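You operate a simulated robot arm through the tools that you are given. There is no shell and no other tool. Be economical: measure what you need, move in short steps, check, and stop when the job is done.

The job below is to be done with a simulated two-armed robot. You get a single attempt, and the scene is never put back.

JOB
Drain the green vat, cap the cream and teal jars, shelve them.
Fine: wash water in the small purple pan, red lever shut; each jar's own cap; jars on the shelf on the cream bench. Set down upright: cream jar, teal jar.
Where things are to end (x, y in the base frame): cream jar within 0.06 m of [0.79, -0.58]; teal jar within 0.06 m of [0.79, -0.74].

The check looks at the end state, three seconds after you hand in, the way a careful person would. Anything else that was tipped, shoved, dropped, spilled or broken makes it a failure. A push-on lid holds only when it is set on centred and level and pressed home; a screw cap is set on level and turned clockwise until tight.

ROBOT AND FRAMES
Two 6-joint arms with two-finger parallel grippers on one trunk, on a base that drives. Base frame: it is fixed to the floor where the robot stands at the start and does not move with it; the origin is under the middle of the robot, x ahead of it, y to its left, z up; the surface under the hand at the start is at about z = 0.74. Units: m, rad, N and s.
The left shoulder is at the start at [0.06, 0.187, 1.255], the right one opposite. With the tool pointing down near the work surface each hand reaches from about 0.1 to 0.52 m from the robot's upright axis, wherever it stands, measured 20 degrees to its own side. Places, roughly: blue lever on the white urn [0.5, -0.6, 0.9]; cream jar (7x7x8 cm) [0.4, -0.6, 0.8]; green lever on the olive urn [0.6, -1, 0.9]; green vat [0.5, 0, 0.9]; lever on the white pipes [0.4, 1, 0.8]; red lever on the blue vat [0.5, 0.3, 0.9]; red lever on the green vat [0.5, -0.2, 0.9]; red lever on the steel vat [0.5, 0.7, 0.9]; small purple pan (15x19x9 cm) [0.5, -0.3, 0.8]; teal jar (7x7x8 cm) [0.4, -0.8, 0.8]; teal lever over the green vat [0.7, 0, 1.2]; top of the shelf on the cream bench [0.8, -0.8, 1.2]. Payload 1.57 kg a hand.
Tool frame (each hand has its own): the origin (TCP) lies between the finger pads and is the grasp point; the fingertips stand 0.03 m ahead of it; z points along the fingers, y is the line along which they close. Largest opening 0.11 m; finger width 0.024, thickness 0.012; the body of the gripper, 0.048 by 0.112 m, starts 0.078 m behind the TCP.
Orientation is told as [roll, pitch, yaw] about the base's x, y, z axes, in that order, counted from this pose: with the fingers straight down and closing along the base's y, the tool's x points along the base's -x, its y along +y and its z along -z.

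CONTROLS
- The arms move only by the tool play_rows. It takes "left_plan", "right_plan" or both (then of equal length, played together; a hand with none holds still); each is a list of rows, each a list of 7 numbers: the turn, a rotation vector about the tool's x, y, z in degrees, then the shift along the tool's x, y, z in m, then the finger opening in m, from 0 to 0.11. In form: [[ax, ay, az, x, y, z, gripper], ...]. A call has 1 to 12 rows; each row shifts and turns the commanded pose from where the row before left it, along the tool's axes as they then stand. Each row takes 0.2 s and may step no farther than 0.05 m and 0.15 rad from the row before; otherwise, or with a gripper value out of range, the whole call is refused. A pose out of reach is approached as far as the arm can. The call stops where the force on the tool passes 40 N (or 10 N more than at its start, if that is more) or the arm is blocked; 0.2 s more then pass. Each finger travels about 0.153 m/s and halts on what it meets, pressing with about 32 N; the grip force reading is that of the motor and also rises with nothing between the fingers. The clock runs only during rows and for 0.2 s after the last one: add rows that do not move to give the fingers time. The reply holds the time, the measured pose of the TCP, the force on the tool along the base axes, the opening and the grip force, in the units named above and with some noise, with the torque about the TCP (base axes, N m) and any sound that the robot's microphone picked up.
- Cameras (640 x 400 px; columns grow to the right, rows downward): "scene" is now at [0.0059, -0.0361, 1.793]; the picture's right is [-0.45, -0.89, 0.00], its down [-0.70, 0.35, -0.62] and it looks along [0.56, -0.28, -0.78] (base axes); focal length 269 px, centre (320, 200). "left" rides on the left gripper at [0.07, -0.016, -0.141] in its tool frame; the picture's right is [0.23, 0.97, 0.00], its down [-0.86, 0.20, -0.48] and it looks along [-0.47, 0.11, 0.88] (tool axes); focal length 222 px, centre (320, 200). "right" rides on the right gripper at [0.07, 0.016, -0.141] in its tool frame; the picture's right is [-0.23, 0.97, 0.00], its down [-0.86, -0.20, -0.48] and it looks along [-0.47, -0.11, 0.88] (tool axes); focal length 222 px, centre (320, 200). There is no depth. A picture from a camera that has moved, and an enlarged one, comes with that camera's place and axes in the base frame and with its lens.
- capture(camera): a new picture of that camera. The clock stands still meanwhile.
- raise_lower(by): slides the trunk up (or, below 0, down) by that many m; the arms and the scene camera ride with it, the base frame stays. It gives what a move gives, with no picture.
- drive_base(legs): drives the robot by 1 to 6 legs, each [ahead, left, turn to the left] in m, m and rad, along the robot's own axes; the way and the turn of a leg run together, so that a leg with both is an arc; at most 1.5 m and 3.142 rad a leg. The arms and the cameras ride along, it lands a little off, and it stops where it bumps. It gives what a move gives.
- pan_tilt(pan, tilt): turns the head with the scene camera to pan (to the left, within 1.501 rad either way) and tilt (down, from -0.506 to 1.204), counted from straight ahead of the robot. It gives what a move gives.
- inspect(camera, box): a new picture of the part [left, top, right, bottom] of that camera's present view, enlarged. The clock stands still meanwhile.
- close_job(): hands the job in; it is judged then, once.

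Go step by step. Nothing tells you exact positions but the pictures and the camera data: compare them with the known pose of the tool, close in by small moves and look again before you grip or let go. The budget is 120 turns and 92 pictures, counting those below and the enlarged ones. Unless the task says otherwise, let go and move clear before handing in, and close with one line.

The tools are called by a JSON object that holds its "method" and its "body". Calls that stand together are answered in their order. play_rows: Moves the arms, as the interface text tells. Its arguments: {"type":"object","properties":{"left_plan":{"type":"array"},"right_plan":{"type":"array"}},"required":[]} The other tools are called the same way: raise_lower (by) slides the trunk up or down; drive_base (legs) drives the base; pan_tilt (pan, tilt) turns the head that bears the scene camera; capture (camera) takes a picture; inspect (camera, box) takes an enlarged picture of a part of a camera's view; close_job () hands the job in.

At the start:

```text
time: 0.0
left_tool_pos: [0.2788, -0.0413, 1.4684]
left_orientation: [-0.003, -0.001, 0.0]
left_ft_force: [-0.1, 0.2, 0.7]
left_ft_torque: [-0.01, 0.0, 0.02]
left_gripper_width: 0.1102
left_finger_force: 0.1
right_tool_pos: [0.3391, -0.413, 1.4883]
right_orientation: [-0.002, 0.002, 0.0]
right_ft_force: [-0.3, 1.2, 0.2]
right_ft_torque: [0.01, -0.01, 0.04]
right_gripper_width: 0.1101
right_finger_force: 0.0
trunk travel left (down, up): [-0.883, 0.107]
robot x, y, heading: [-0.0004, -0.0004, -0.001]
head pan, tilt: [-0.469, 0.899]
```

scene: 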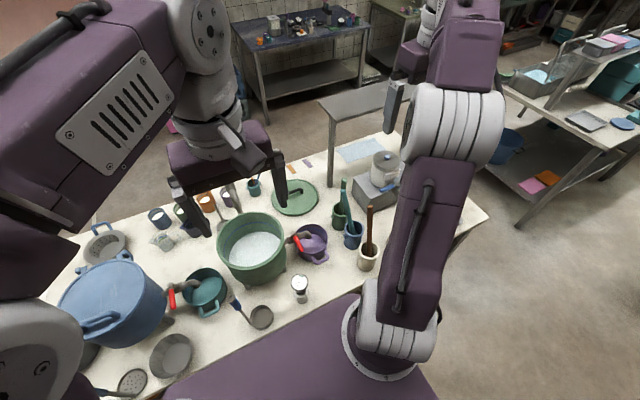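
right: 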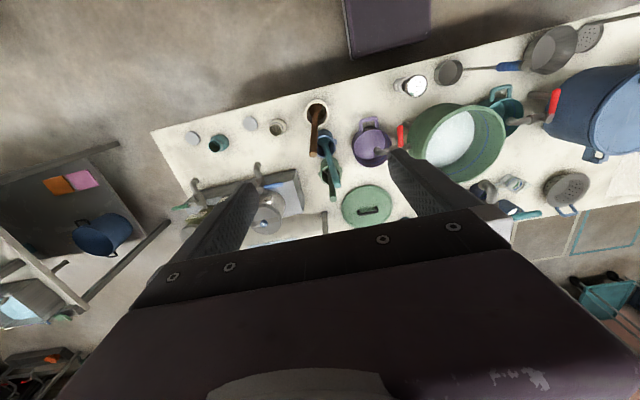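
left: 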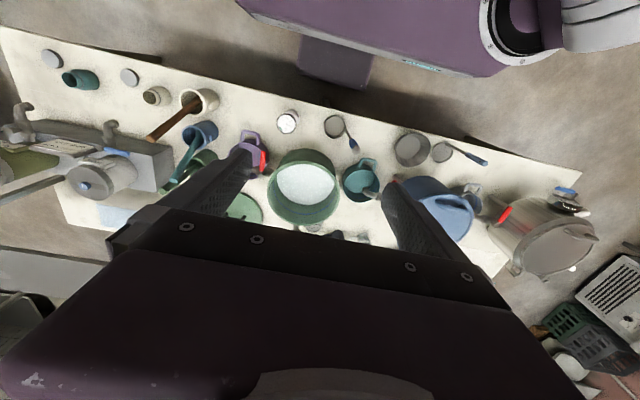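

I see the green vat with its red lever on the pan side, the purple pan beside it, and the jars with loose caps further right. I'll look closer before moving.

{"method": "inspect", "body": {"camera": "scene", "box": [200, 160, 400, 285]}}

{"method": "inspect", "body": {"camera": "right", "box": [150, 60, 470, 260]}}

```text
3.20 times, centred on (300, 222) of scene
camera zoom: at [0.0059, -0.0361, 1.793], right [-0.45, -0.89, 0.0], down [-0.7, 0.35, -0.62], along [0.56, -0.28, -0.78], focal length 860 px, centre (384, 128)
```

zoom: 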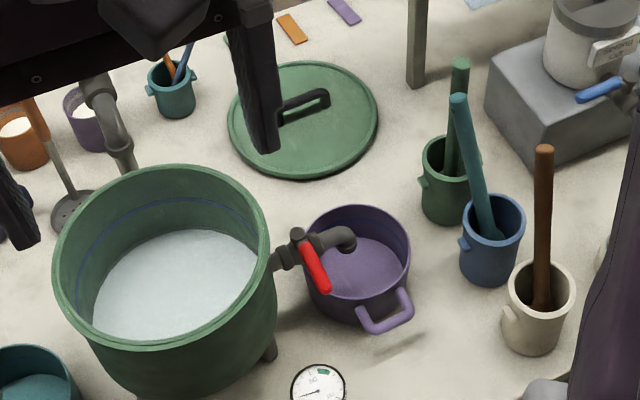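

```text
2.00 times, centred on (310, 160) of right
camera zoom: at [0.2695, -0.3958, 1.6292], right [0.23, 0.97, 0.0], down [0.86, -0.2, 0.48], along [0.46, -0.11, -0.88], focal length 444 px, centre (340, 280)
```

zoom: 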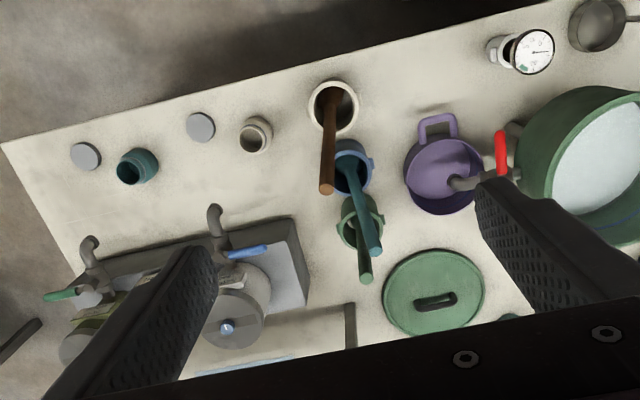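

The red lever points toward the robot (square to its pipe, so shut) at about z 0.9, from (0.455,-0.18) to its pivot near (0.54,-0.19). The spout is over the pan. I'll move the left arm aside, then lower the trunk and bring the right hand nearer.

{"method": "play_rows", "body": {"left_plan": [[0, 0, 0, 0, 0.05, 0, 0.11], [0, 0, 0, 0, 0.05, 0, 0.11], [0, 0, 0, 0, 0.05, 0, 0.11], [0, 0, 0, 0, 0.05, 0, 0.11], [0, 0, 0, 0, 0.05, 0, 0.11], [0, 0, 0, 0, 0, 0, 0.11]], "right_plan": [[0, 0, 0, -0.03, 0.035, 0, 0.08], [0, 0, 0, -0.03, 0.035, 0, 0.05], [0, 0, 0, -0.03, 0.035, 0, 0.05], [0, 0, 0, -0.03, 0.035, 0, 0.05], [0, 0, 0, 0, 0.035, 0, 0.05], [0, 0, 0, 0, 0, 0, 0.05]]}}

{"method": "raise_lower", "body": {"by": -0.2}}

{"method": "capture", "body": {"camera": "right"}}

{"method": "capture", "body": {"camera": "scene"}}

```text
time: 1.4
left_tool_pos: [0.2772, 0.2075, 1.4686]
left_orientation: [-0.002, -0.001, -0.001]
left_ft_force: [-0.5, 0.1, -0.8]
left_ft_torque: [-0.01, -0.01, -0.01]
left_gripper_width: 0.11
left_finger_force: 0.2
right_tool_pos: [0.4462, -0.2348, 1.4711]
right_orientation: [0.001, 0.003, -0.002]
right_ft_force: [-0.3, -0.3, 0.1]
right_ft_torque: [-0.01, 0.0, 0.01]
right_gripper_width: 0.0502
right_finger_force: 0.0
right hand out of reach, approached as far as the arm can: row 3, 4
trunk travel left (down, up): [-0.883, 0.107]
robot x, y, heading: [0.0011, 0.0016, 0.001]
head pan, tilt: [-0.469, 0.899]
```

```text
time: 3.6
left_tool_pos: [0.2774, 0.2071, 1.2672]
left_orientation: [-0.001, -0.002, 0.0]
left_ft_force: [0.2, 0.3, 0.0]
left_ft_torque: [0.01, -0.01, 0.01]
left_gripper_width: 0.11
left_finger_force: 0.1
right_tool_pos: [0.4475, -0.2339, 1.2723]
right_orientation: [0.0, 0.001, 0.0]
right_ft_force: [-0.1, -0.1, 0.3]
right_ft_torque: [0.03, -0.01, 0.04]
right_gripper_width: 0.0503
right_finger_force: 0.0
trunk travel left (down, up): [-0.683, 0.307]
robot x, y, heading: [-0.0001, 0.002, 0.0]
head pan, tilt: [-0.469, 0.899]
```

```text
86 pictures are left
camera right: at [0.378, -0.2179, 1.4127], right [0.23, 0.97, 0.0], down [0.86, -0.2, 0.48], along [0.46, -0.11, -0.88], focal length 222 px, centre (320, 200)
```

right: 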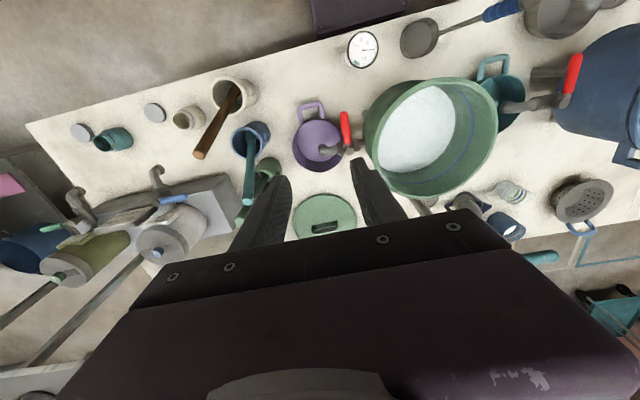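

```text
85 pictures are left
camera scene: at [0.0057, -0.036, 1.593], right [-0.45, -0.89, 0.0], down [-0.7, 0.35, -0.62], along [0.56, -0.28, -0.78], focal length 269 px, centre (320, 200)
```

scene: 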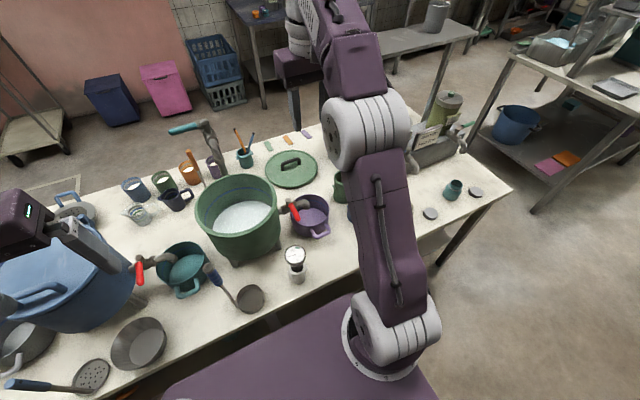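

Lever tip is at about (0.45,-0.184), height 0.90–0.93. I'll bring the straddling fingers above it and check.

{"method": "play_rows", "body": {"right_plan": [[0, 0, 0, -0.018, 0.025, 0.03, 0.05], [0, 0, 0, 0, 0.025, 0.04, 0.05], [0, 0, 0, 0, 0, 0.045, 0.05], [0, 0, 0, 0, 0, 0.045, 0.05], [0, 0, 0, 0, 0, 0.04, 0.05], [0, 0, 0, 0, 0, 0.04, 0.05], [0, 0, 0, 0, 0, 0, 0.05]]}}

{"method": "capture", "body": {"camera": "right"}}

{"method": "inspect", "body": {"camera": "scene", "box": [200, 150, 400, 275]}}

```text
time: 5.2
left_tool_pos: [0.2781, 0.2071, 1.2672]
left_orientation: [-0.001, 0.0, 0.002]
left_ft_force: [-0.6, -0.3, 0.0]
left_ft_torque: [0.05, -0.01, 0.01]
left_gripper_width: 0.1099
left_finger_force: 0.0
right_tool_pos: [0.4639, -0.1847, 1.0312]
right_orientation: [-0.001, 0.003, 0.0]
right_ft_force: [0.4, -0.6, 0.2]
right_ft_torque: [-0.01, 0.03, 0.0]
right_gripper_width: 0.0502
right_finger_force: 0.1
trunk travel left (down, up): [-0.683, 0.307]
robot x, y, heading: [-0.0039, 0.0003, -0.002]
head pan, tilt: [-0.469, 0.899]
```

```text
84 pictures are left
camera right: at [0.3947, -0.1678, 1.172], right [0.23, 0.97, 0.0], down [0.86, -0.2, 0.48], along [0.47, -0.11, -0.88], focal length 222 px, centre (320, 200)
```

right: 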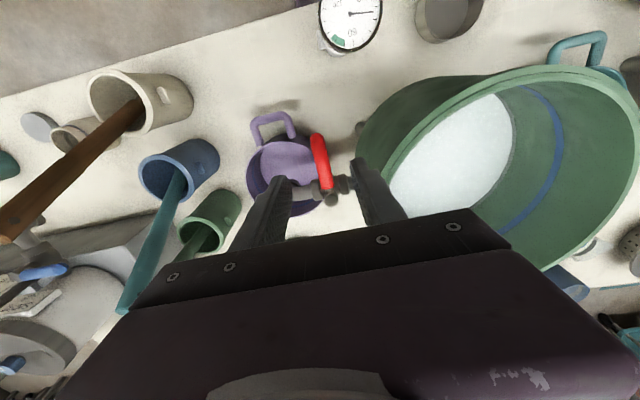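

```text
3.20 times, centred on (300, 212) of scene
camera zoom: at [0.0055, -0.0358, 1.593], right [-0.45, -0.89, 0.0], down [-0.7, 0.35, -0.62], along [0.56, -0.28, -0.78], focal length 860 px, centre (384, 160)
```

zoom: 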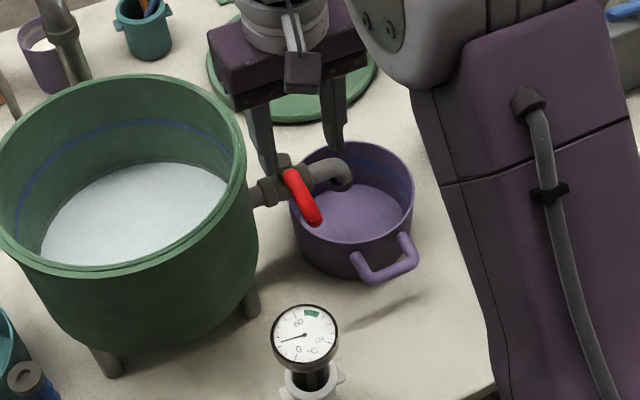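

The lever sits at about y -0.185, close to the vat rim (~-0.145), so I'll tilt the hand body 15° away from the vat and straddle the lever from above, checking halfway.

{"method": "play_rows", "body": {"right_plan": [[-7.5, 0, 0, -0.004, -0.01, 0, 0.044], [-7.5, 0, 0, 0, 0, 0, 0.044], [0, 0, 0, 0, -0.0065, 0.024, 0.044], [0, 0, 0, 0, -0.0065, 0.024, 0.044], [0, 0, 0, 0, 0, 0, 0.044]]}}

{"method": "capture", "body": {"camera": "right"}}

{"method": "inspect", "body": {"camera": "scene", "box": [240, 160, 340, 222]}}

```text
time: 6.4
left_tool_pos: [0.2764, 0.2089, 1.2672]
left_orientation: [-0.002, -0.001, 0.001]
left_ft_force: [0.7, 0.1, 0.2]
left_ft_torque: [-0.02, 0.01, 0.0]
left_gripper_width: 0.11
left_finger_force: 0.0
right_tool_pos: [0.4696, -0.1964, 0.9804]
right_orientation: [0.262, 0.001, 0.0]
right_ft_force: [-0.5, 0.5, 0.4]
right_ft_torque: [0.0, 0.01, 0.03]
right_gripper_width: 0.0441
right_finger_force: 0.0
trunk travel left (down, up): [-0.683, 0.307]
robot x, y, heading: [-0.0006, -0.0013, 0.001]
head pan, tilt: [-0.469, 0.899]
```

```text
82 pictures are left
camera right: at [0.3995, -0.2158, 1.1218], right [0.23, 0.94, 0.25], down [0.86, -0.32, 0.41], along [0.46, 0.12, -0.88], focal length 222 px, centre (320, 200)
```

right: 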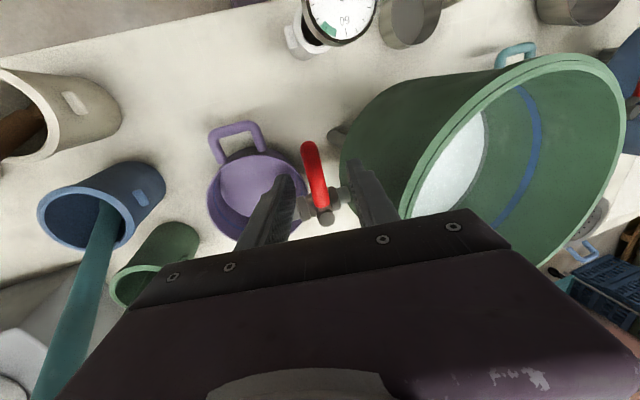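

```text
6.40 times, centred on (290, 191) of scene
camera zoom: at [0.0052, -0.0359, 1.593], right [-0.45, -0.89, 0.0], down [-0.7, 0.35, -0.62], along [0.56, -0.28, -0.78], focal length 1721 px, centre (512, 258)
```

zoom: 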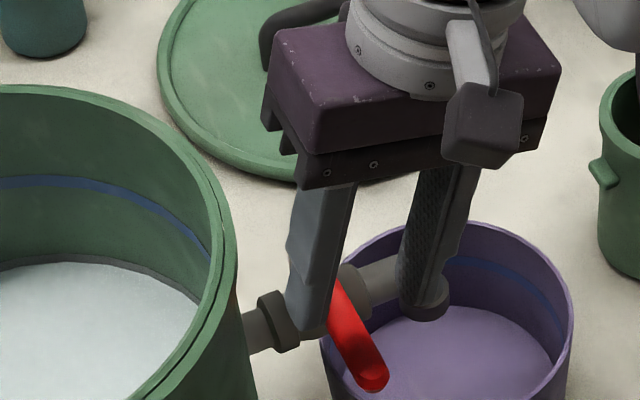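

Alignment looks good: the lever lies between the fingers in plan. I'll descend to straddle it.

{"method": "play_rows", "body": {"right_plan": [[0, 0, 0, 0.004, -0.0045, 0.0193, 0.044], [0, 0, 0, 0, -0.0055, 0.0193, 0.044], [0, 0, 0, 0, -0.0055, 0.0193, 0.044], [0, 0, 0, 0, 0, 0, 0.044]]}}

{"method": "capture", "body": {"camera": "right"}}

{"method": "inspect", "body": {"camera": "scene", "box": [240, 160, 340, 222]}}

```text
time: 7.4
left_tool_pos: [0.2767, 0.2089, 1.2672]
left_orientation: [-0.002, -0.003, 0.0]
left_ft_force: [1.3, 0.5, -0.1]
left_ft_torque: [-0.03, 0.0, 0.01]
left_gripper_width: 0.11
left_finger_force: 0.2
right_tool_pos: [0.465, -0.1941, 0.921]
right_orientation: [0.259, 0.002, 0.0]
right_ft_force: [-0.1, 0.6, 0.7]
right_ft_torque: [-0.01, 0.0, -0.01]
right_gripper_width: 0.0442
right_finger_force: 0.1
trunk travel left (down, up): [-0.683, 0.307]
robot x, y, heading: [-0.0006, -0.0009, -0.003]
head pan, tilt: [-0.469, 0.899]
```

```text
80 pictures are left
camera right: at [0.3954, -0.2154, 1.0617], right [0.23, 0.94, 0.25], down [0.86, -0.32, 0.41], along [0.46, 0.12, -0.88], focal length 222 px, centre (320, 200)
```

right: 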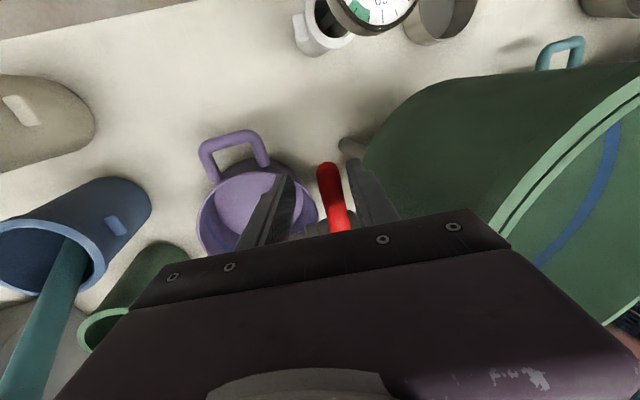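

```text
6.40 times, centred on (290, 191) of scene
camera zoom: at [0.0055, -0.0361, 1.593], right [-0.45, -0.89, 0.0], down [-0.7, 0.35, -0.62], along [0.56, -0.28, -0.78], focal length 1721 px, centre (512, 258)
```

zoom: 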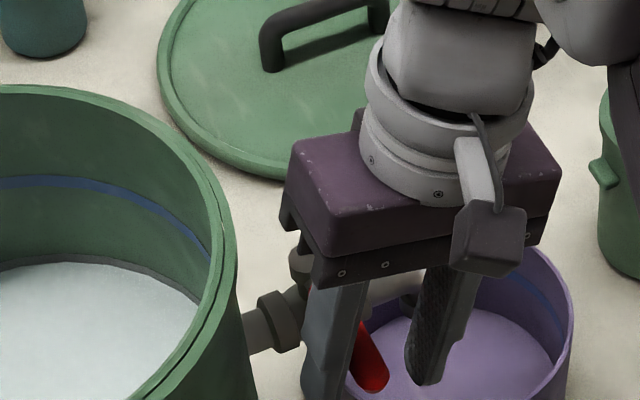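

The lever is between the fingers. I'll swing it about 45° toward the spout, following the arc.

{"method": "play_rows", "body": {"right_plan": [[0, 0, 0, 0, -0.0097, -0.0026, 0.044], [0, 1.94, -7.25, -0.0007, -0.0099, -0.0026, 0.044], [0, 1.94, -7.25, -0.0007, -0.0099, -0.0026, 0.044], [0, 1.94, -7.25, -0.0007, -0.0099, -0.0026, 0.044], [0, 1.94, -7.25, -0.0007, -0.0099, -0.0026, 0.044], [0, 1.94, -7.25, -0.0007, -0.0099, -0.0026, 0.044], [0, 0, 0, 0, 0, 0, 0.044]]}}

{"method": "capture", "body": {"camera": "right"}}

{"method": "inspect", "body": {"camera": "scene", "box": [200, 150, 360, 250]}}

```text
time: 9.0
left_tool_pos: [0.277, 0.2074, 1.268]
left_orientation: [-0.002, -0.002, 0.002]
left_ft_force: [-0.2, 0.1, -0.4]
left_ft_torque: [0.05, 0.01, -0.02]
left_gripper_width: 0.1097
left_finger_force: 0.0
right_tool_pos: [0.4815, -0.2546, 0.9211]
right_orientation: [0.262, 0.002, 0.657]
right_ft_force: [0.1, -0.5, 0.5]
right_ft_torque: [-0.01, -0.04, 0.02]
right_gripper_width: 0.044
right_finger_force: 0.0
trunk travel left (down, up): [-0.683, 0.307]
robot x, y, heading: [-0.0006, 0.0022, 0.002]
head pan, tilt: [-0.469, 0.899]
```

```text
78 pictures are left
camera right: at [0.4385, -0.3121, 1.062], right [-0.39, 0.88, 0.25], down [0.87, 0.27, 0.41], along [0.29, 0.38, -0.88], focal length 222 px, centre (320, 200)
```

right: 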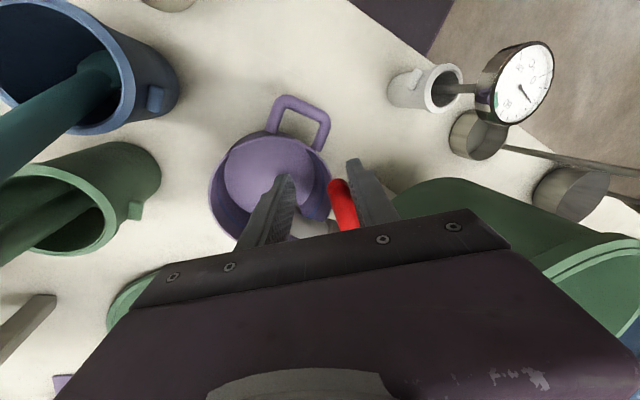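

```text
4.00 times, centred on (280, 200) of scene
camera zoom: at [0.0056, -0.036, 1.593], right [-0.45, -0.89, 0.0], down [-0.7, 0.35, -0.62], along [0.56, -0.28, -0.78], focal length 1075 px, centre (480, 200)
```

zoom: 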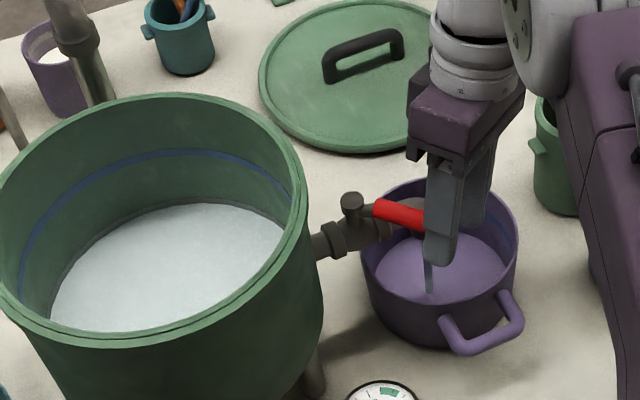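

The lever moves smoothly, no resistance. I'll continue the rest of the quarter turn.

{"method": "play_rows", "body": {"right_plan": [[0, 1.94, -7.25, -0.0007, -0.0099, -0.0026, 0.044], [0, 1.94, -7.25, -0.0007, -0.0099, -0.0026, 0.044], [0, 1.94, -7.25, -0.0007, -0.0099, -0.0026, 0.044], [0, 1.94, -7.25, -0.0007, -0.0099, -0.0026, 0.044], [0, 1.94, -7.25, -0.0007, -0.0099, -0.0026, 0.044], [0, 0, 0, 0, 0, 0, 0.044]]}}

{"method": "inspect", "body": {"camera": "scene", "box": [200, 150, 360, 250]}}

```text
time: 10.4
left_tool_pos: [0.2785, 0.2073, 1.2676]
left_orientation: [-0.002, -0.001, 0.001]
left_ft_force: [0.1, 0.1, 0.7]
left_ft_torque: [0.02, -0.02, -0.01]
left_gripper_width: 0.1102
left_finger_force: 0.1
right_tool_pos: [0.5228, -0.2801, 0.9213]
right_orientation: [0.26, 0.0, 1.312]
right_ft_force: [0.7, -0.4, -0.3]
right_ft_torque: [-0.05, -0.01, 0.04]
right_gripper_width: 0.0439
right_finger_force: 0.0
trunk travel left (down, up): [-0.683, 0.307]
robot x, y, heading: [0.0008, -0.0005, -0.001]
head pan, tilt: [-0.469, 0.899]
```

```text
4.00 times, centred on (280, 200) of scene
camera zoom: at [0.0056, -0.0362, 1.593], right [-0.45, -0.89, 0.0], down [-0.7, 0.35, -0.62], along [0.56, -0.28, -0.78], focal length 1075 px, centre (480, 200)
```

zoom: 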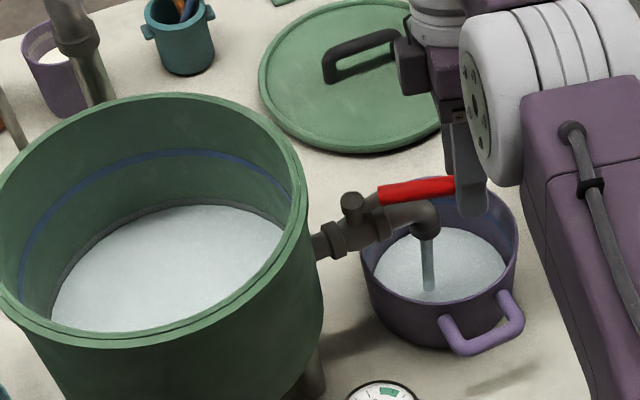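

Water is running into the pan. I'll wait briefly and watch levels in both vessels.

{"method": "play_rows", "body": {"right_plan": [[0, 0, 0, 0, 0, 0, 0.044], [0, 0, 0, 0, 0, 0, 0.044], [0, 0, 0, 0, 0, 0, 0.044], [0, 0, 0, 0, 0, 0, 0.044], [0, 0, 0, 0, 0, 0, 0.044], [0, 0, 0, 0, 0, 0, 0.044], [0, 0, 0, 0, 0, 0, 0.044], [0, 0, 0, 0, 0, 0, 0.044]]}}

{"method": "inspect", "body": {"camera": "scene", "box": [200, 150, 360, 250]}}

```text
time: 12.2
left_tool_pos: [0.2774, 0.2074, 1.2677]
left_orientation: [0.0, -0.001, 0.001]
left_ft_force: [0.0, 0.0, -0.3]
left_ft_torque: [0.02, 0.02, 0.03]
left_gripper_width: 0.11
left_finger_force: 0.0
right_tool_pos: [0.5237, -0.282, 0.9207]
right_orientation: [0.264, 0.003, 1.312]
right_ft_force: [0.4, 0.9, -0.6]
right_ft_torque: [0.02, -0.01, 0.03]
right_gripper_width: 0.0439
right_finger_force: 0.0
trunk travel left (down, up): [-0.683, 0.307]
robot x, y, heading: [-0.0007, 0.0023, 0.003]
head pan, tilt: [-0.469, 0.899]
```

```text
4.00 times, centred on (280, 200) of scene
camera zoom: at [0.0059, -0.0361, 1.593], right [-0.45, -0.89, 0.0], down [-0.7, 0.35, -0.62], along [0.56, -0.28, -0.78], focal length 1075 px, centre (480, 200)
```

zoom: 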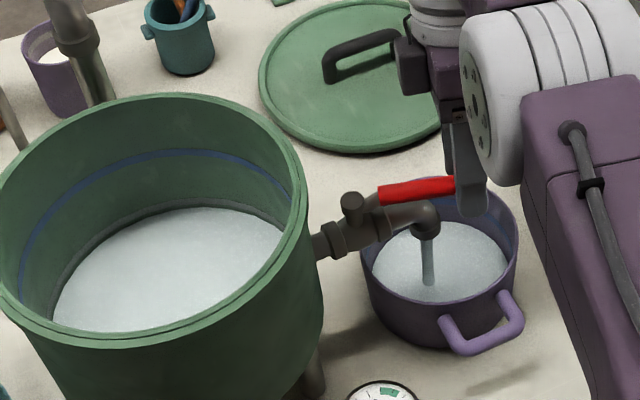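

Slow flow. I'll keep waiting in steps.

{"method": "play_rows", "body": {"right_plan": [[0, 0, 0, 0, 0, 0, 0.044], [0, 0, 0, 0, 0, 0, 0.044], [0, 0, 0, 0, 0, 0, 0.044], [0, 0, 0, 0, 0, 0, 0.044], [0, 0, 0, 0, 0, 0, 0.044], [0, 0, 0, 0, 0, 0, 0.044], [0, 0, 0, 0, 0, 0, 0.044], [0, 0, 0, 0, 0, 0, 0.044], [0, 0, 0, 0, 0, 0, 0.044], [0, 0, 0, 0, 0, 0, 0.044], [0, 0, 0, 0, 0, 0, 0.044], [0, 0, 0, 0, 0, 0, 0.044]]}}

{"method": "play_rows", "body": {"right_plan": [[0, 0, 0, 0, 0, 0, 0.044], [0, 0, 0, 0, 0, 0, 0.044], [0, 0, 0, 0, 0, 0, 0.044], [0, 0, 0, 0, 0, 0, 0.044], [0, 0, 0, 0, 0, 0, 0.044], [0, 0, 0, 0, 0, 0, 0.044], [0, 0, 0, 0, 0, 0, 0.044], [0, 0, 0, 0, 0, 0, 0.044]]}}

{"method": "inspect", "body": {"camera": "scene", "box": [200, 150, 360, 250]}}

```text
time: 14.8
left_tool_pos: [0.2783, 0.2074, 1.2675]
left_orientation: [-0.002, 0.0, -0.001]
left_ft_force: [1.0, -1.0, 0.0]
left_ft_torque: [0.02, -0.01, 0.0]
left_gripper_width: 0.1097
left_finger_force: 0.0
right_tool_pos: [0.5238, -0.281, 0.9216]
right_orientation: [0.264, 0.001, 1.312]
right_ft_force: [0.4, 0.2, 0.5]
right_ft_torque: [0.04, -0.02, -0.01]
right_gripper_width: 0.0438
right_finger_force: 0.1
trunk travel left (down, up): [-0.683, 0.307]
robot x, y, heading: [-0.0005, -0.0032, 0.002]
head pan, tilt: [-0.469, 0.899]
```

```text
time: 16.6
left_tool_pos: [0.2777, 0.2084, 1.2664]
left_orientation: [-0.001, -0.001, 0.0]
left_ft_force: [-0.7, -0.1, 0.1]
left_ft_torque: [0.0, 0.04, 0.03]
left_gripper_width: 0.11
left_finger_force: 0.1
right_tool_pos: [0.5228, -0.2812, 0.9217]
right_orientation: [0.265, 0.002, 1.312]
right_ft_force: [-0.1, 0.2, 0.5]
right_ft_torque: [-0.01, -0.01, -0.02]
right_gripper_width: 0.0439
right_finger_force: 0.0
trunk travel left (down, up): [-0.683, 0.307]
robot x, y, heading: [-0.0024, -0.0004, 0.002]
head pan, tilt: [-0.469, 0.899]
```

```text
4.00 times, centred on (280, 200) of scene
camera zoom: at [0.0059, -0.0361, 1.593], right [-0.45, -0.89, 0.0], down [-0.7, 0.35, -0.62], along [0.56, -0.28, -0.78], focal length 1075 px, centre (480, 200)
```

zoom: 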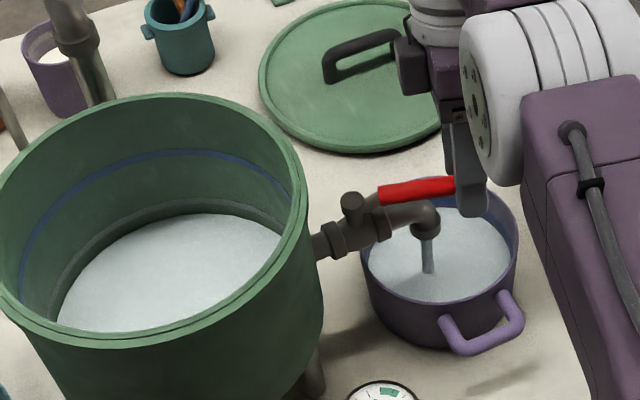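

Pan rising steadily, about a third full; keep waiting and watching.

{"method": "play_rows", "body": {"right_plan": [[0, 0, 0, 0, 0, 0, 0.044], [0, 0, 0, 0, 0, 0, 0.044], [0, 0, 0, 0, 0, 0, 0.044], [0, 0, 0, 0, 0, 0, 0.044], [0, 0, 0, 0, 0, 0, 0.044], [0, 0, 0, 0, 0, 0, 0.044], [0, 0, 0, 0, 0, 0, 0.044], [0, 0, 0, 0, 0, 0, 0.044], [0, 0, 0, 0, 0, 0, 0.044], [0, 0, 0, 0, 0, 0, 0.044], [0, 0, 0, 0, 0, 0, 0.044], [0, 0, 0, 0, 0, 0, 0.044]]}}

{"method": "inspect", "body": {"camera": "scene", "box": [200, 150, 360, 250]}}

```text
time: 19.2
left_tool_pos: [0.2777, 0.2075, 1.2677]
left_orientation: [-0.003, -0.001, 0.001]
left_ft_force: [-0.1, 0.0, -0.7]
left_ft_torque: [0.03, -0.02, -0.01]
left_gripper_width: 0.1102
left_finger_force: 0.1
right_tool_pos: [0.5231, -0.2812, 0.9212]
right_orientation: [0.263, 0.003, 1.312]
right_ft_force: [-0.8, 0.2, 0.4]
right_ft_torque: [-0.01, 0.01, 0.01]
right_gripper_width: 0.044
right_finger_force: 0.1
trunk travel left (down, up): [-0.683, 0.307]
robot x, y, heading: [0.0001, -0.0002, 0.0]
head pan, tilt: [-0.469, 0.899]
```

```text
4.00 times, centred on (280, 200) of scene
camera zoom: at [0.0059, -0.0361, 1.593], right [-0.45, -0.89, 0.0], down [-0.7, 0.35, -0.62], along [0.56, -0.28, -0.78], focal length 1075 px, centre (480, 200)
```

zoom: 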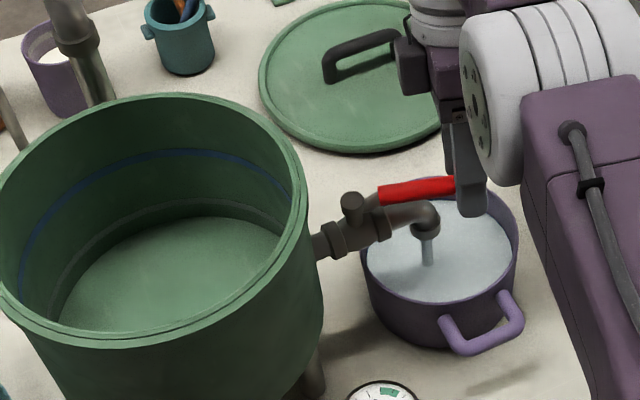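

The vat is almost empty and the pan has room. One more wait.

{"method": "play_rows", "body": {"right_plan": [[0, 0, 0, 0, 0, 0, 0.044], [0, 0, 0, 0, 0, 0, 0.044], [0, 0, 0, 0, 0, 0, 0.044], [0, 0, 0, 0, 0, 0, 0.044], [0, 0, 0, 0, 0, 0, 0.044], [0, 0, 0, 0, 0, 0, 0.044], [0, 0, 0, 0, 0, 0, 0.044], [0, 0, 0, 0, 0, 0, 0.044], [0, 0, 0, 0, 0, 0, 0.044], [0, 0, 0, 0, 0, 0, 0.044], [0, 0, 0, 0, 0, 0, 0.044], [0, 0, 0, 0, 0, 0, 0.044]]}}

{"method": "inspect", "body": {"camera": "scene", "box": [200, 150, 360, 250]}}

```text
time: 21.8
left_tool_pos: [0.2786, 0.2082, 1.2674]
left_orientation: [-0.002, -0.002, 0.0]
left_ft_force: [-0.7, -0.3, -0.4]
left_ft_torque: [0.0, -0.01, 0.0]
left_gripper_width: 0.1099
left_finger_force: 0.0
right_tool_pos: [0.5235, -0.2811, 0.9219]
right_orientation: [0.263, 0.002, 1.31]
right_ft_force: [0.2, 0.0, 0.4]
right_ft_torque: [-0.02, 0.0, -0.01]
right_gripper_width: 0.0441
right_finger_force: 0.1
trunk travel left (down, up): [-0.683, 0.307]
robot x, y, heading: [0.0019, 0.0008, -0.004]
head pan, tilt: [-0.469, 0.899]
```

```text
4.00 times, centred on (280, 200) of scene
camera zoom: at [0.0059, -0.0361, 1.593], right [-0.45, -0.89, 0.0], down [-0.7, 0.35, -0.62], along [0.56, -0.28, -0.78], focal length 1075 px, centre (480, 200)
```

zoom: 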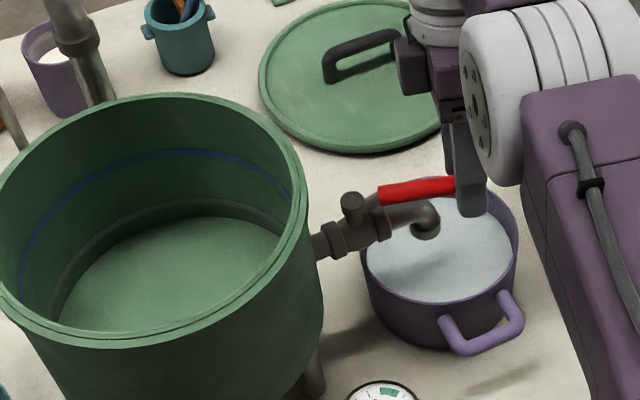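

The stream has stopped and the vat is empty. Now I'll reverse the arc to shut the lever.

{"method": "play_rows", "body": {"right_plan": [[0, 0, 0, 0, 0, 0, 0.03], [0, -1.94, 7.25, -0.0007, 0.0099, 0.0026, 0.03], [0, -1.94, 7.25, -0.0007, 0.0099, 0.0026, 0.03], [0, -1.94, 7.25, -0.0007, 0.0099, 0.0026, 0.03], [0, -1.94, 7.25, -0.0007, 0.0099, 0.0026, 0.03], [0, -1.94, 7.25, -0.0007, 0.0099, 0.0026, 0.03], [0, -1.94, 7.25, -0.0007, 0.0099, 0.0026, 0.03], [0, -1.94, 7.25, -0.0007, 0.0099, 0.0026, 0.03], [0, -1.94, 7.25, -0.0007, 0.0099, 0.0026, 0.03], [0, -1.94, 7.25, -0.0007, 0.0099, 0.0026, 0.03], [0, -1.94, 7.25, -0.0007, 0.0099, 0.0026, 0.03], [0, 0, 0, 0, 0, 0, 0.03]]}}

{"method": "capture", "body": {"camera": "right"}}

{"method": "inspect", "body": {"camera": "scene", "box": [240, 160, 340, 222]}}

```text
time: 24.4
left_tool_pos: [0.2781, 0.2065, 1.2678]
left_orientation: [-0.002, -0.002, -0.002]
left_ft_force: [-0.5, -0.7, -0.6]
left_ft_torque: [-0.03, 0.02, 0.01]
left_gripper_width: 0.1098
left_finger_force: 0.1
right_tool_pos: [0.4662, -0.2063, 0.9219]
right_orientation: [0.261, 0.002, -0.001]
right_ft_force: [-0.9, -0.1, 0.6]
right_ft_torque: [-0.02, 0.05, -0.01]
right_gripper_width: 0.0302
right_finger_force: 0.1
trunk travel left (down, up): [-0.683, 0.307]
robot x, y, heading: [0.0025, 0.0014, 0.003]
head pan, tilt: [-0.469, 0.899]
```

```text
71 pictures are left
camera right: at [0.3961, -0.2251, 1.0624], right [0.23, 0.94, 0.25], down [0.86, -0.32, 0.41], along [0.46, 0.12, -0.88], focal length 222 px, centre (320, 200)
```

right: 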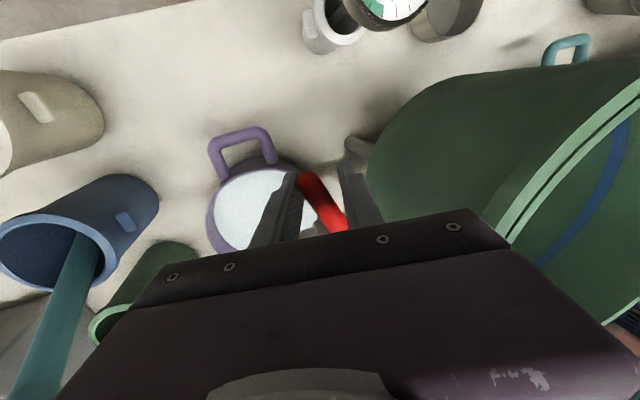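

```text
6.40 times, centred on (290, 191) of scene
camera zoom: at [0.0059, -0.0364, 1.593], right [-0.45, -0.89, 0.0], down [-0.7, 0.35, -0.62], along [0.56, -0.28, -0.78], focal length 1721 px, centre (512, 258)
```

zoom: 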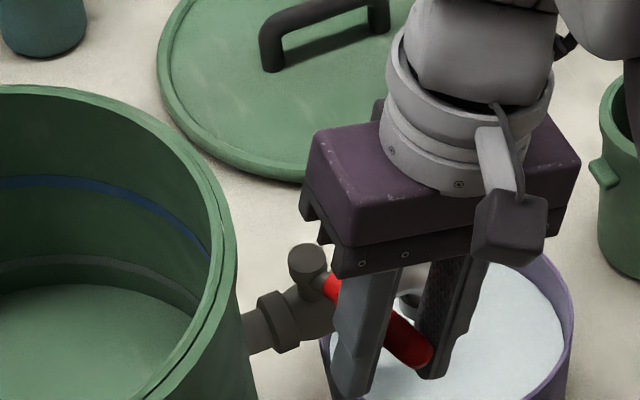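

About 20° remains. I'll narrow the gap and push the lever on in small steps until it meets its stop.

{"method": "play_rows", "body": {"right_plan": [[0, 0, 0, 0, 0, 0, 0.022], [0, 0, 0, 0, 0.0058, 0.0016, 0.022], [0, 0, 0, 0, 0.0058, 0.0016, 0.022], [0, 0, 0, 0, 0.0048, 0.0013, 0.022], [0, 0, 0, 0, 0.0039, 0.001, 0.022], [0, 0, 0, 0, 0, 0, 0.022]]}}

{"method": "capture", "body": {"camera": "right"}}

{"method": "inspect", "body": {"camera": "scene", "box": [240, 160, 340, 222]}}

```text
time: 25.8
left_tool_pos: [0.2773, 0.2075, 1.2674]
left_orientation: [-0.002, -0.002, 0.001]
left_ft_force: [0.6, -0.9, 0.5]
left_ft_torque: [0.0, -0.02, 0.0]
left_gripper_width: 0.1102
left_finger_force: 0.1
right_tool_pos: [0.4655, -0.1847, 0.9211]
right_orientation: [0.26, 0.002, 0.001]
right_ft_force: [0.4, -1.0, -0.3]
right_ft_torque: [0.02, -0.01, 0.02]
right_gripper_width: 0.0226
right_finger_force: 0.6
trunk travel left (down, up): [-0.683, 0.307]
robot x, y, heading: [-0.0015, -0.0014, -0.002]
head pan, tilt: [-0.469, 0.899]
```

```text
69 pictures are left
camera right: at [0.3958, -0.2044, 1.0621], right [0.23, 0.94, 0.25], down [0.86, -0.32, 0.41], along [0.46, 0.12, -0.88], focal length 222 px, centre (320, 200)
```

right: 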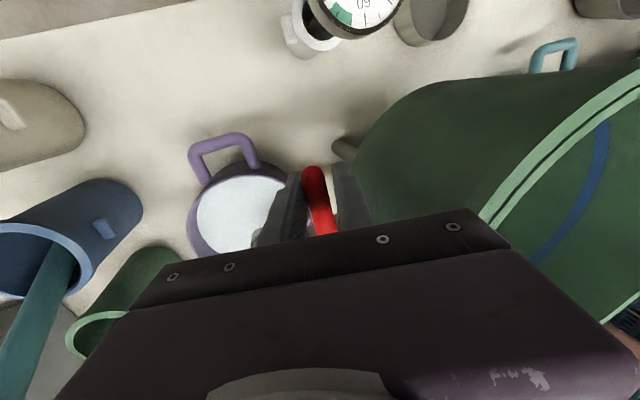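

```text
6.40 times, centred on (290, 191) of scene
camera zoom: at [0.0059, -0.0364, 1.593], right [-0.45, -0.89, 0.0], down [-0.7, 0.35, -0.62], along [0.56, -0.28, -0.78], focal length 1721 px, centre (512, 258)
```

zoom: 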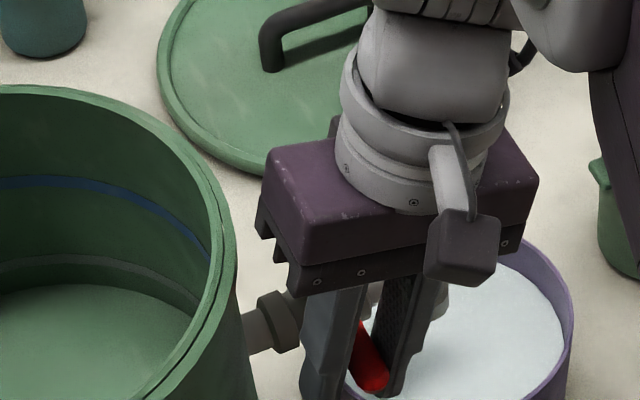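

Lever is back to about its original place; a small extra nudge to confirm it's at the stop.

{"method": "play_rows", "body": {"right_plan": [[0, 0, 0, 0, 0.0029, 0.0008, 0.022], [0, 0, 0, 0, 0.0029, 0.0008, 0.022], [0, 0, 0, 0, 0, 0, 0.022]]}}

```text
time: 26.6
left_tool_pos: [0.2772, 0.2066, 1.2677]
left_orientation: [-0.001, -0.002, 0.001]
left_ft_force: [-0.3, -0.1, 0.4]
left_ft_torque: [0.01, -0.03, 0.01]
left_gripper_width: 0.1099
left_finger_force: 0.0
right_tool_pos: [0.4654, -0.1802, 0.921]
right_orientation: [0.261, 0.0, 0.0]
right_ft_force: [1.3, -9.9, 2.3]
right_ft_torque: [-0.09, -0.02, -0.06]
right_gripper_width: 0.0308
right_finger_force: 4.8
trunk travel left (down, up): [-0.683, 0.307]
robot x, y, heading: [0.0016, 0.0021, -0.001]
head pan, tilt: [-0.469, 0.899]
```

It met its stop (10 N). I'll ease off, lift clear, untilt, and check the lever and pan.

{"method": "play_rows", "body": {"right_plan": [[0, 0, 0, 0, -0.0058, -0.0016, 0.03], [0, 0, 0, 0, 0, 0, 0.036], [0, 0, 0, 0, 0.0052, -0.0193, 0.036], [0, 0, 0, 0, 0.0078, -0.029, 0.036], [0, 0, 0, 0, 0.0104, -0.0386, 0.036], [0, 0, 0, 0, 0.0104, -0.0386, 0.036], [7.5, 0, 0, 0, 0, -0.02, 0.06], [7.5, 0, 0, 0, -0.02, -0.03, 0.11], [0, 0, 0, 0.03, -0.03, -0.02, 0.11], [0, 0, 0, 0.03, -0.03, -0.02, 0.11], [0, 0, 0, 0.03, -0.03, 0, 0.11], [0, 0, 0, 0, 0, 0, 0.11]]}}

{"method": "capture", "body": {"camera": "scene"}}

```text
time: 29.2
left_tool_pos: [0.2785, 0.2072, 1.2673]
left_orientation: [-0.002, -0.001, 0.001]
left_ft_force: [0.5, 0.4, 0.3]
left_ft_torque: [0.0, -0.01, 0.01]
left_gripper_width: 0.11
left_finger_force: 0.0
right_tool_pos: [0.3769, -0.3014, 1.1382]
right_orientation: [-0.002, 0.002, 0.0]
right_ft_force: [-0.9, 1.0, 0.2]
right_ft_torque: [-0.01, 0.04, -0.01]
right_gripper_width: 0.1099
right_finger_force: 0.1
trunk travel left (down, up): [-0.683, 0.307]
robot x, y, heading: [0.0006, 0.0005, 0.0]
head pan, tilt: [-0.469, 0.899]
```

```text
67 pictures are left
camera scene: at [0.0063, -0.0359, 1.593], right [-0.45, -0.89, 0.0], down [-0.7, 0.35, -0.62], along [0.56, -0.28, -0.78], focal length 269 px, centre (320, 200)
```

scene: 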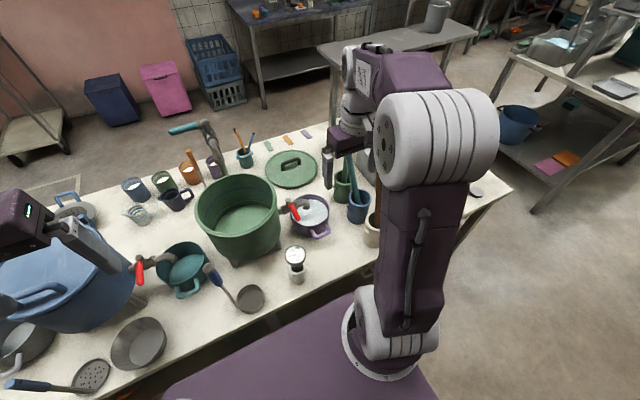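

Vat empty, lever back to shut, nothing spilled. Now I'll raise the trunk for clearance and drive right toward the jars.

{"method": "raise_lower", "body": {"by": 0.2}}

{"method": "drive_base", "body": {"legs": [[0, -0.45, 0]]}}

{"method": "pan_tilt", "body": {"pan": -0.35, "tilt": 0.75}}

{"method": "capture", "body": {"camera": "scene"}}

{"method": "capture", "body": {"camera": "right"}}

```text
time: 31.3
left_tool_pos: [0.2774, 0.2065, 1.4668]
left_orientation: [-0.003, -0.001, 0.001]
left_ft_force: [0.0, 0.0, -0.3]
left_ft_torque: [0.02, 0.02, -0.02]
left_gripper_width: 0.11
left_finger_force: 0.1
right_tool_pos: [0.3768, -0.3028, 1.3396]
right_orientation: [-0.002, 0.002, 0.0]
right_ft_force: [-0.3, 0.6, 0.2]
right_ft_torque: [0.02, -0.01, 0.01]
right_gripper_width: 0.1101
right_finger_force: 0.0
trunk travel left (down, up): [-0.883, 0.107]
robot x, y, heading: [0.0023, -0.0019, -0.002]
head pan, tilt: [-0.469, 0.899]
```

```text
time: 34.1
left_tool_pos: [0.2784, -0.2388, 1.467]
left_orientation: [-0.004, -0.001, 0.002]
left_ft_force: [0.2, 0.1, 1.3]
left_ft_torque: [0.02, 0.04, -0.01]
left_gripper_width: 0.11
left_finger_force: 0.0
right_tool_pos: [0.3778, -0.7502, 1.3402]
right_orientation: [-0.003, 0.001, 0.0]
right_ft_force: [-0.2, 0.1, -0.4]
right_ft_torque: [-0.01, -0.04, 0.02]
right_gripper_width: 0.1101
right_finger_force: 0.0
trunk travel left (down, up): [-0.883, 0.107]
robot x, y, heading: [0.0014, -0.451, 0.002]
head pan, tilt: [-0.469, 0.899]
```

```text
time: 34.8
left_tool_pos: [0.2785, -0.2407, 1.4674]
left_orientation: [-0.002, -0.002, 0.001]
left_ft_force: [0.3, -0.6, 0.3]
left_ft_torque: [-0.03, 0.01, 0.01]
left_gripper_width: 0.1099
left_finger_force: 0.0
right_tool_pos: [0.3783, -0.7526, 1.3386]
right_orientation: [-0.002, 0.003, 0.001]
right_ft_force: [0.8, 0.4, -0.4]
right_ft_torque: [0.01, -0.02, 0.03]
right_gripper_width: 0.11
right_finger_force: 0.0
trunk travel left (down, up): [-0.883, 0.107]
robot x, y, heading: [0.0018, -0.4503, 0.003]
head pan, tilt: [-0.351, 0.75]
```

```text
66 pictures are left
camera scene: at [0.0167, -0.48, 1.8047], right [-0.34, -0.94, 0.0], down [-0.64, 0.23, -0.73], along [0.69, -0.25, -0.68], focal length 269 px, centre (320, 200)
```

scene: 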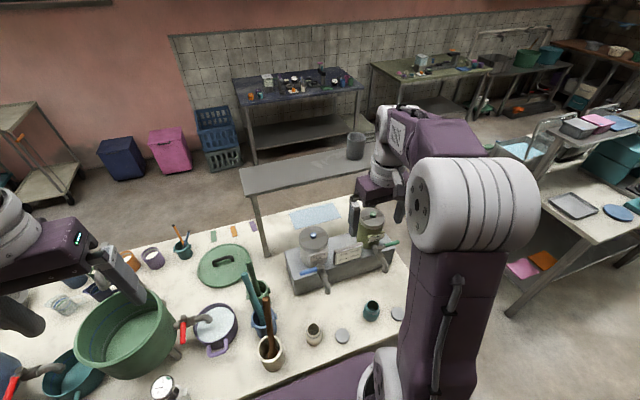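

```text
65 pictures are left
camera right: at [0.3082, -0.735, 1.4804], right [0.22, 0.97, 0.0], down [0.86, -0.2, 0.48], along [0.46, -0.11, -0.88], focal length 222 px, centre (320, 200)
```

right: 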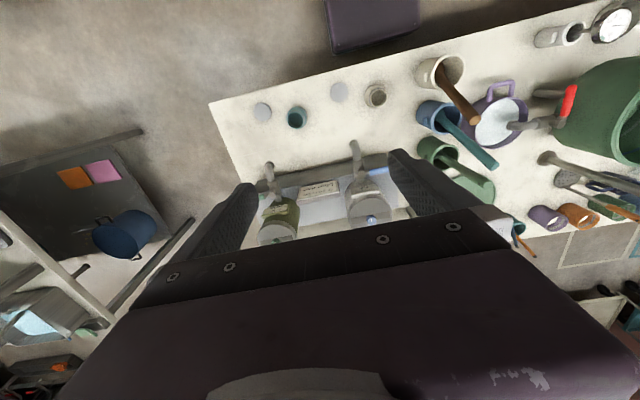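

I see both jars upright with two gray caps nearby, urns behind, and the gray shelf standing at the back with a can on it. Zooming in on the jars and caps.

{"method": "inspect", "body": {"camera": "right", "box": [230, 60, 410, 172]}}

{"method": "inspect", "body": {"camera": "scene", "box": [230, 120, 410, 232]}}

{"method": "inspect", "body": {"camera": "scene", "box": [280, 280, 424, 370]}}

```text
3.56 times, centred on (320, 116) of right
camera zoom: at [0.3082, -0.735, 1.4804], right [0.22, 0.97, 0.0], down [0.86, -0.2, 0.48], along [0.46, -0.11, -0.88], focal length 790 px, centre (320, 499)
```

zoom: 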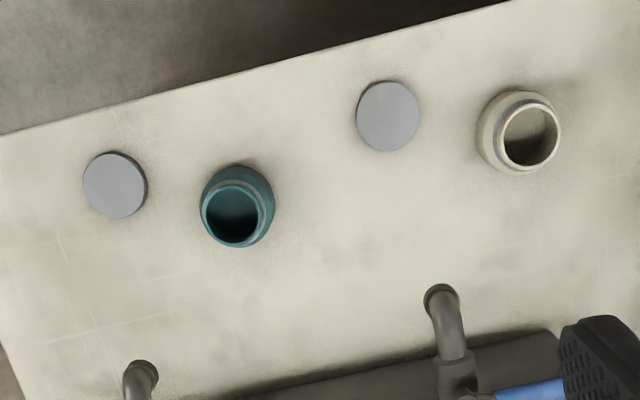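

```text
3.56 times, centred on (320, 176) of scene
camera zoom: at [0.0167, -0.48, 1.8047], right [-0.34, -0.94, 0.0], down [-0.64, 0.23, -0.73], along [0.69, -0.25, -0.68], focal length 956 px, centre (320, 285)
```

zoom: 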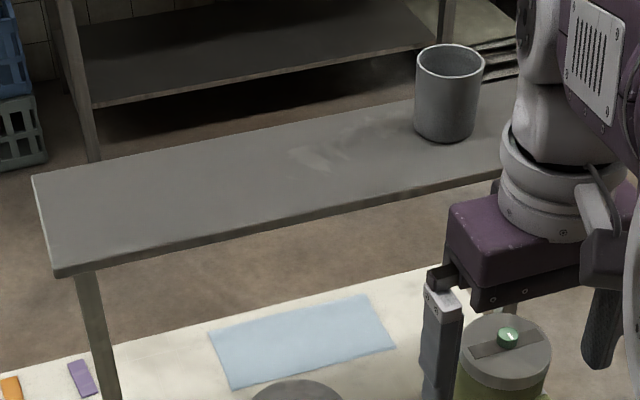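

```text
4.44 times, centred on (352, 325) of scene
camera zoom: at [0.0167, -0.48, 1.8047], right [-0.34, -0.94, 0.0], down [-0.64, 0.23, -0.73], along [0.69, -0.25, -0.68], focal length 1195 px, centre (178, -356)
```

zoom: 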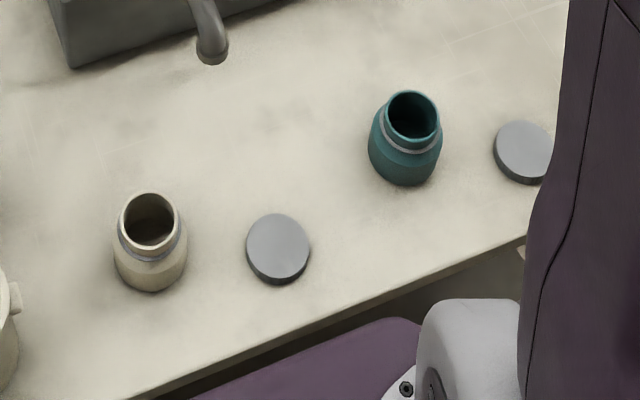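

Cream jar ≈(0.383,-0.589), its neighbouring cap ≈(0.348,-0.69); teal jar ≈(0.388,-0.826), cap ≈(0.350,-0.923). Mouth ~46 mm, caps ~52 mm. I'll lower the right hand for a closer look at thread type and caps.

{"method": "play_rows", "body": {"right_plan": [[0, 0, 0, 0.018, 0.016, 0.045, 0.11], [0, 0, 0, 0, 0.016, 0.045, 0.11], [0, 0, 0, 0, 0, 0.049, 0.11], [0, 0, 0, 0, 0, 0.049, 0.11], [0, 0, 0, 0, 0, 0.049, 0.11], [0, 0, 0, 0, 0, 0.049, 0.11], [0, 0, 0, 0, 0, 0.049, 0.11], [0, 0, 0, 0, 0, 0.03, 0.11], [0, 0, 0, 0, 0, 0, 0.11]]}}

{"method": "capture", "body": {"camera": "right"}}

{"method": "inspect", "body": {"camera": "right", "box": [160, 60, 400, 210]}}

```text
refused: row 1 steps farther than a row can; nothing moved
```

```text
61 pictures are left
camera right: at [0.3082, -0.735, 1.4804], right [0.22, 0.97, 0.0], down [0.86, -0.2, 0.48], along [0.46, -0.11, -0.88], focal length 222 px, centre (320, 200)
```

right: 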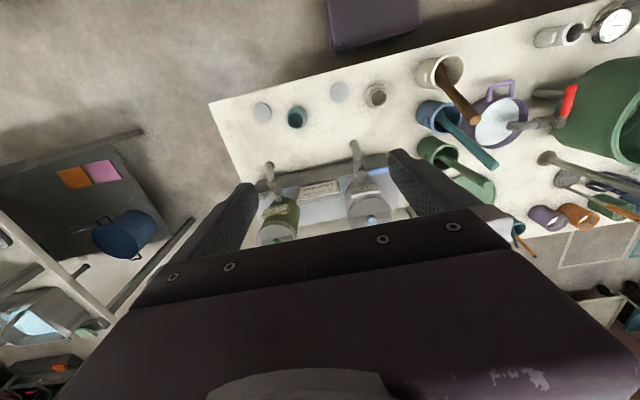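

```text
2.67 times, centred on (280, 135) of right
camera zoom: at [0.3082, -0.735, 1.4804], right [0.22, 0.97, 0.0], down [0.86, -0.2, 0.48], along [0.46, -0.11, -0.88], focal length 592 px, centre (427, 373)
```

zoom: 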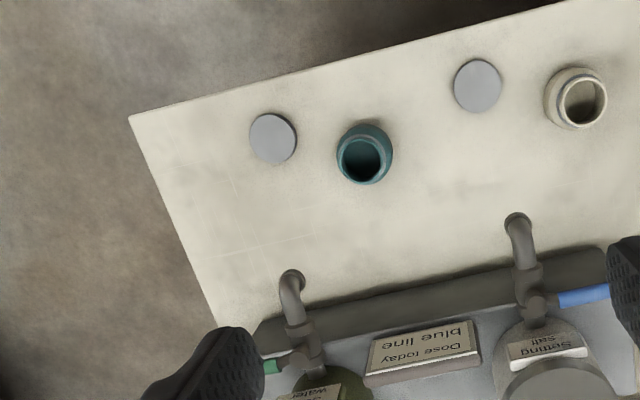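

A step was too long; redo with smaller steps.

{"method": "play_rows", "body": {"right_plan": [[0, 0, 0, 0.015, 0.015, 0.03, 0.11], [0, 0, 0, 0, 0.015, 0.045, 0.11], [0, 0, 0, 0, 0, 0.049, 0.11], [0, 0, 0, 0, 0, 0.049, 0.11], [0, 0, 0, 0, 0, 0.049, 0.11], [0, 0, 0, 0, 0, 0.049, 0.11], [0, 0, 0, 0, 0, 0.049, 0.11], [0, 0, 0, 0, 0, 0.03, 0.11], [0, 0, 0, 0, 0, 0, 0.11]]}}

{"method": "inspect", "body": {"camera": "right", "box": [160, 20, 480, 220]}}

```text
time: 36.8
left_tool_pos: [0.2773, -0.2417, 1.4674]
left_orientation: [-0.001, -0.002, 0.003]
left_ft_force: [-0.2, -0.5, -0.2]
left_ft_torque: [-0.01, 0.01, 0.03]
left_gripper_width: 0.11
left_finger_force: 0.0
right_tool_pos: [0.3639, -0.7229, 0.9888]
right_orientation: [0.0, 0.002, 0.001]
right_ft_force: [-0.4, 0.3, -0.5]
right_ft_torque: [-0.01, 0.0, 0.02]
right_gripper_width: 0.11
right_finger_force: 0.0
trunk travel left (down, up): [-0.883, 0.107]
robot x, y, heading: [-0.0011, -0.4531, 0.001]
head pan, tilt: [-0.351, 0.75]
```

```text
2.00 times, centred on (320, 120) of right
camera zoom: at [0.2929, -0.7068, 1.1306], right [0.22, 0.97, 0.0], down [0.86, -0.2, 0.48], along [0.47, -0.11, -0.88], focal length 444 px, centre (320, 360)
```

zoom: 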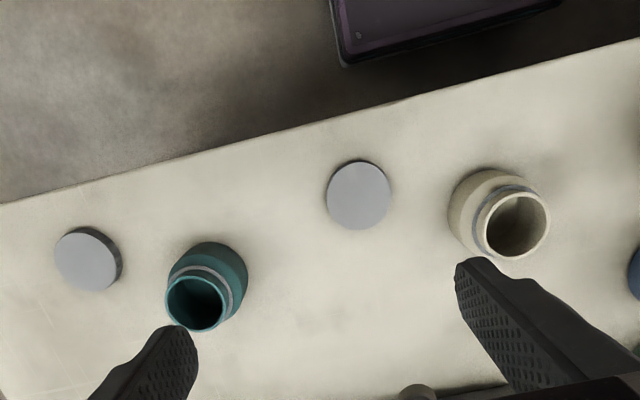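

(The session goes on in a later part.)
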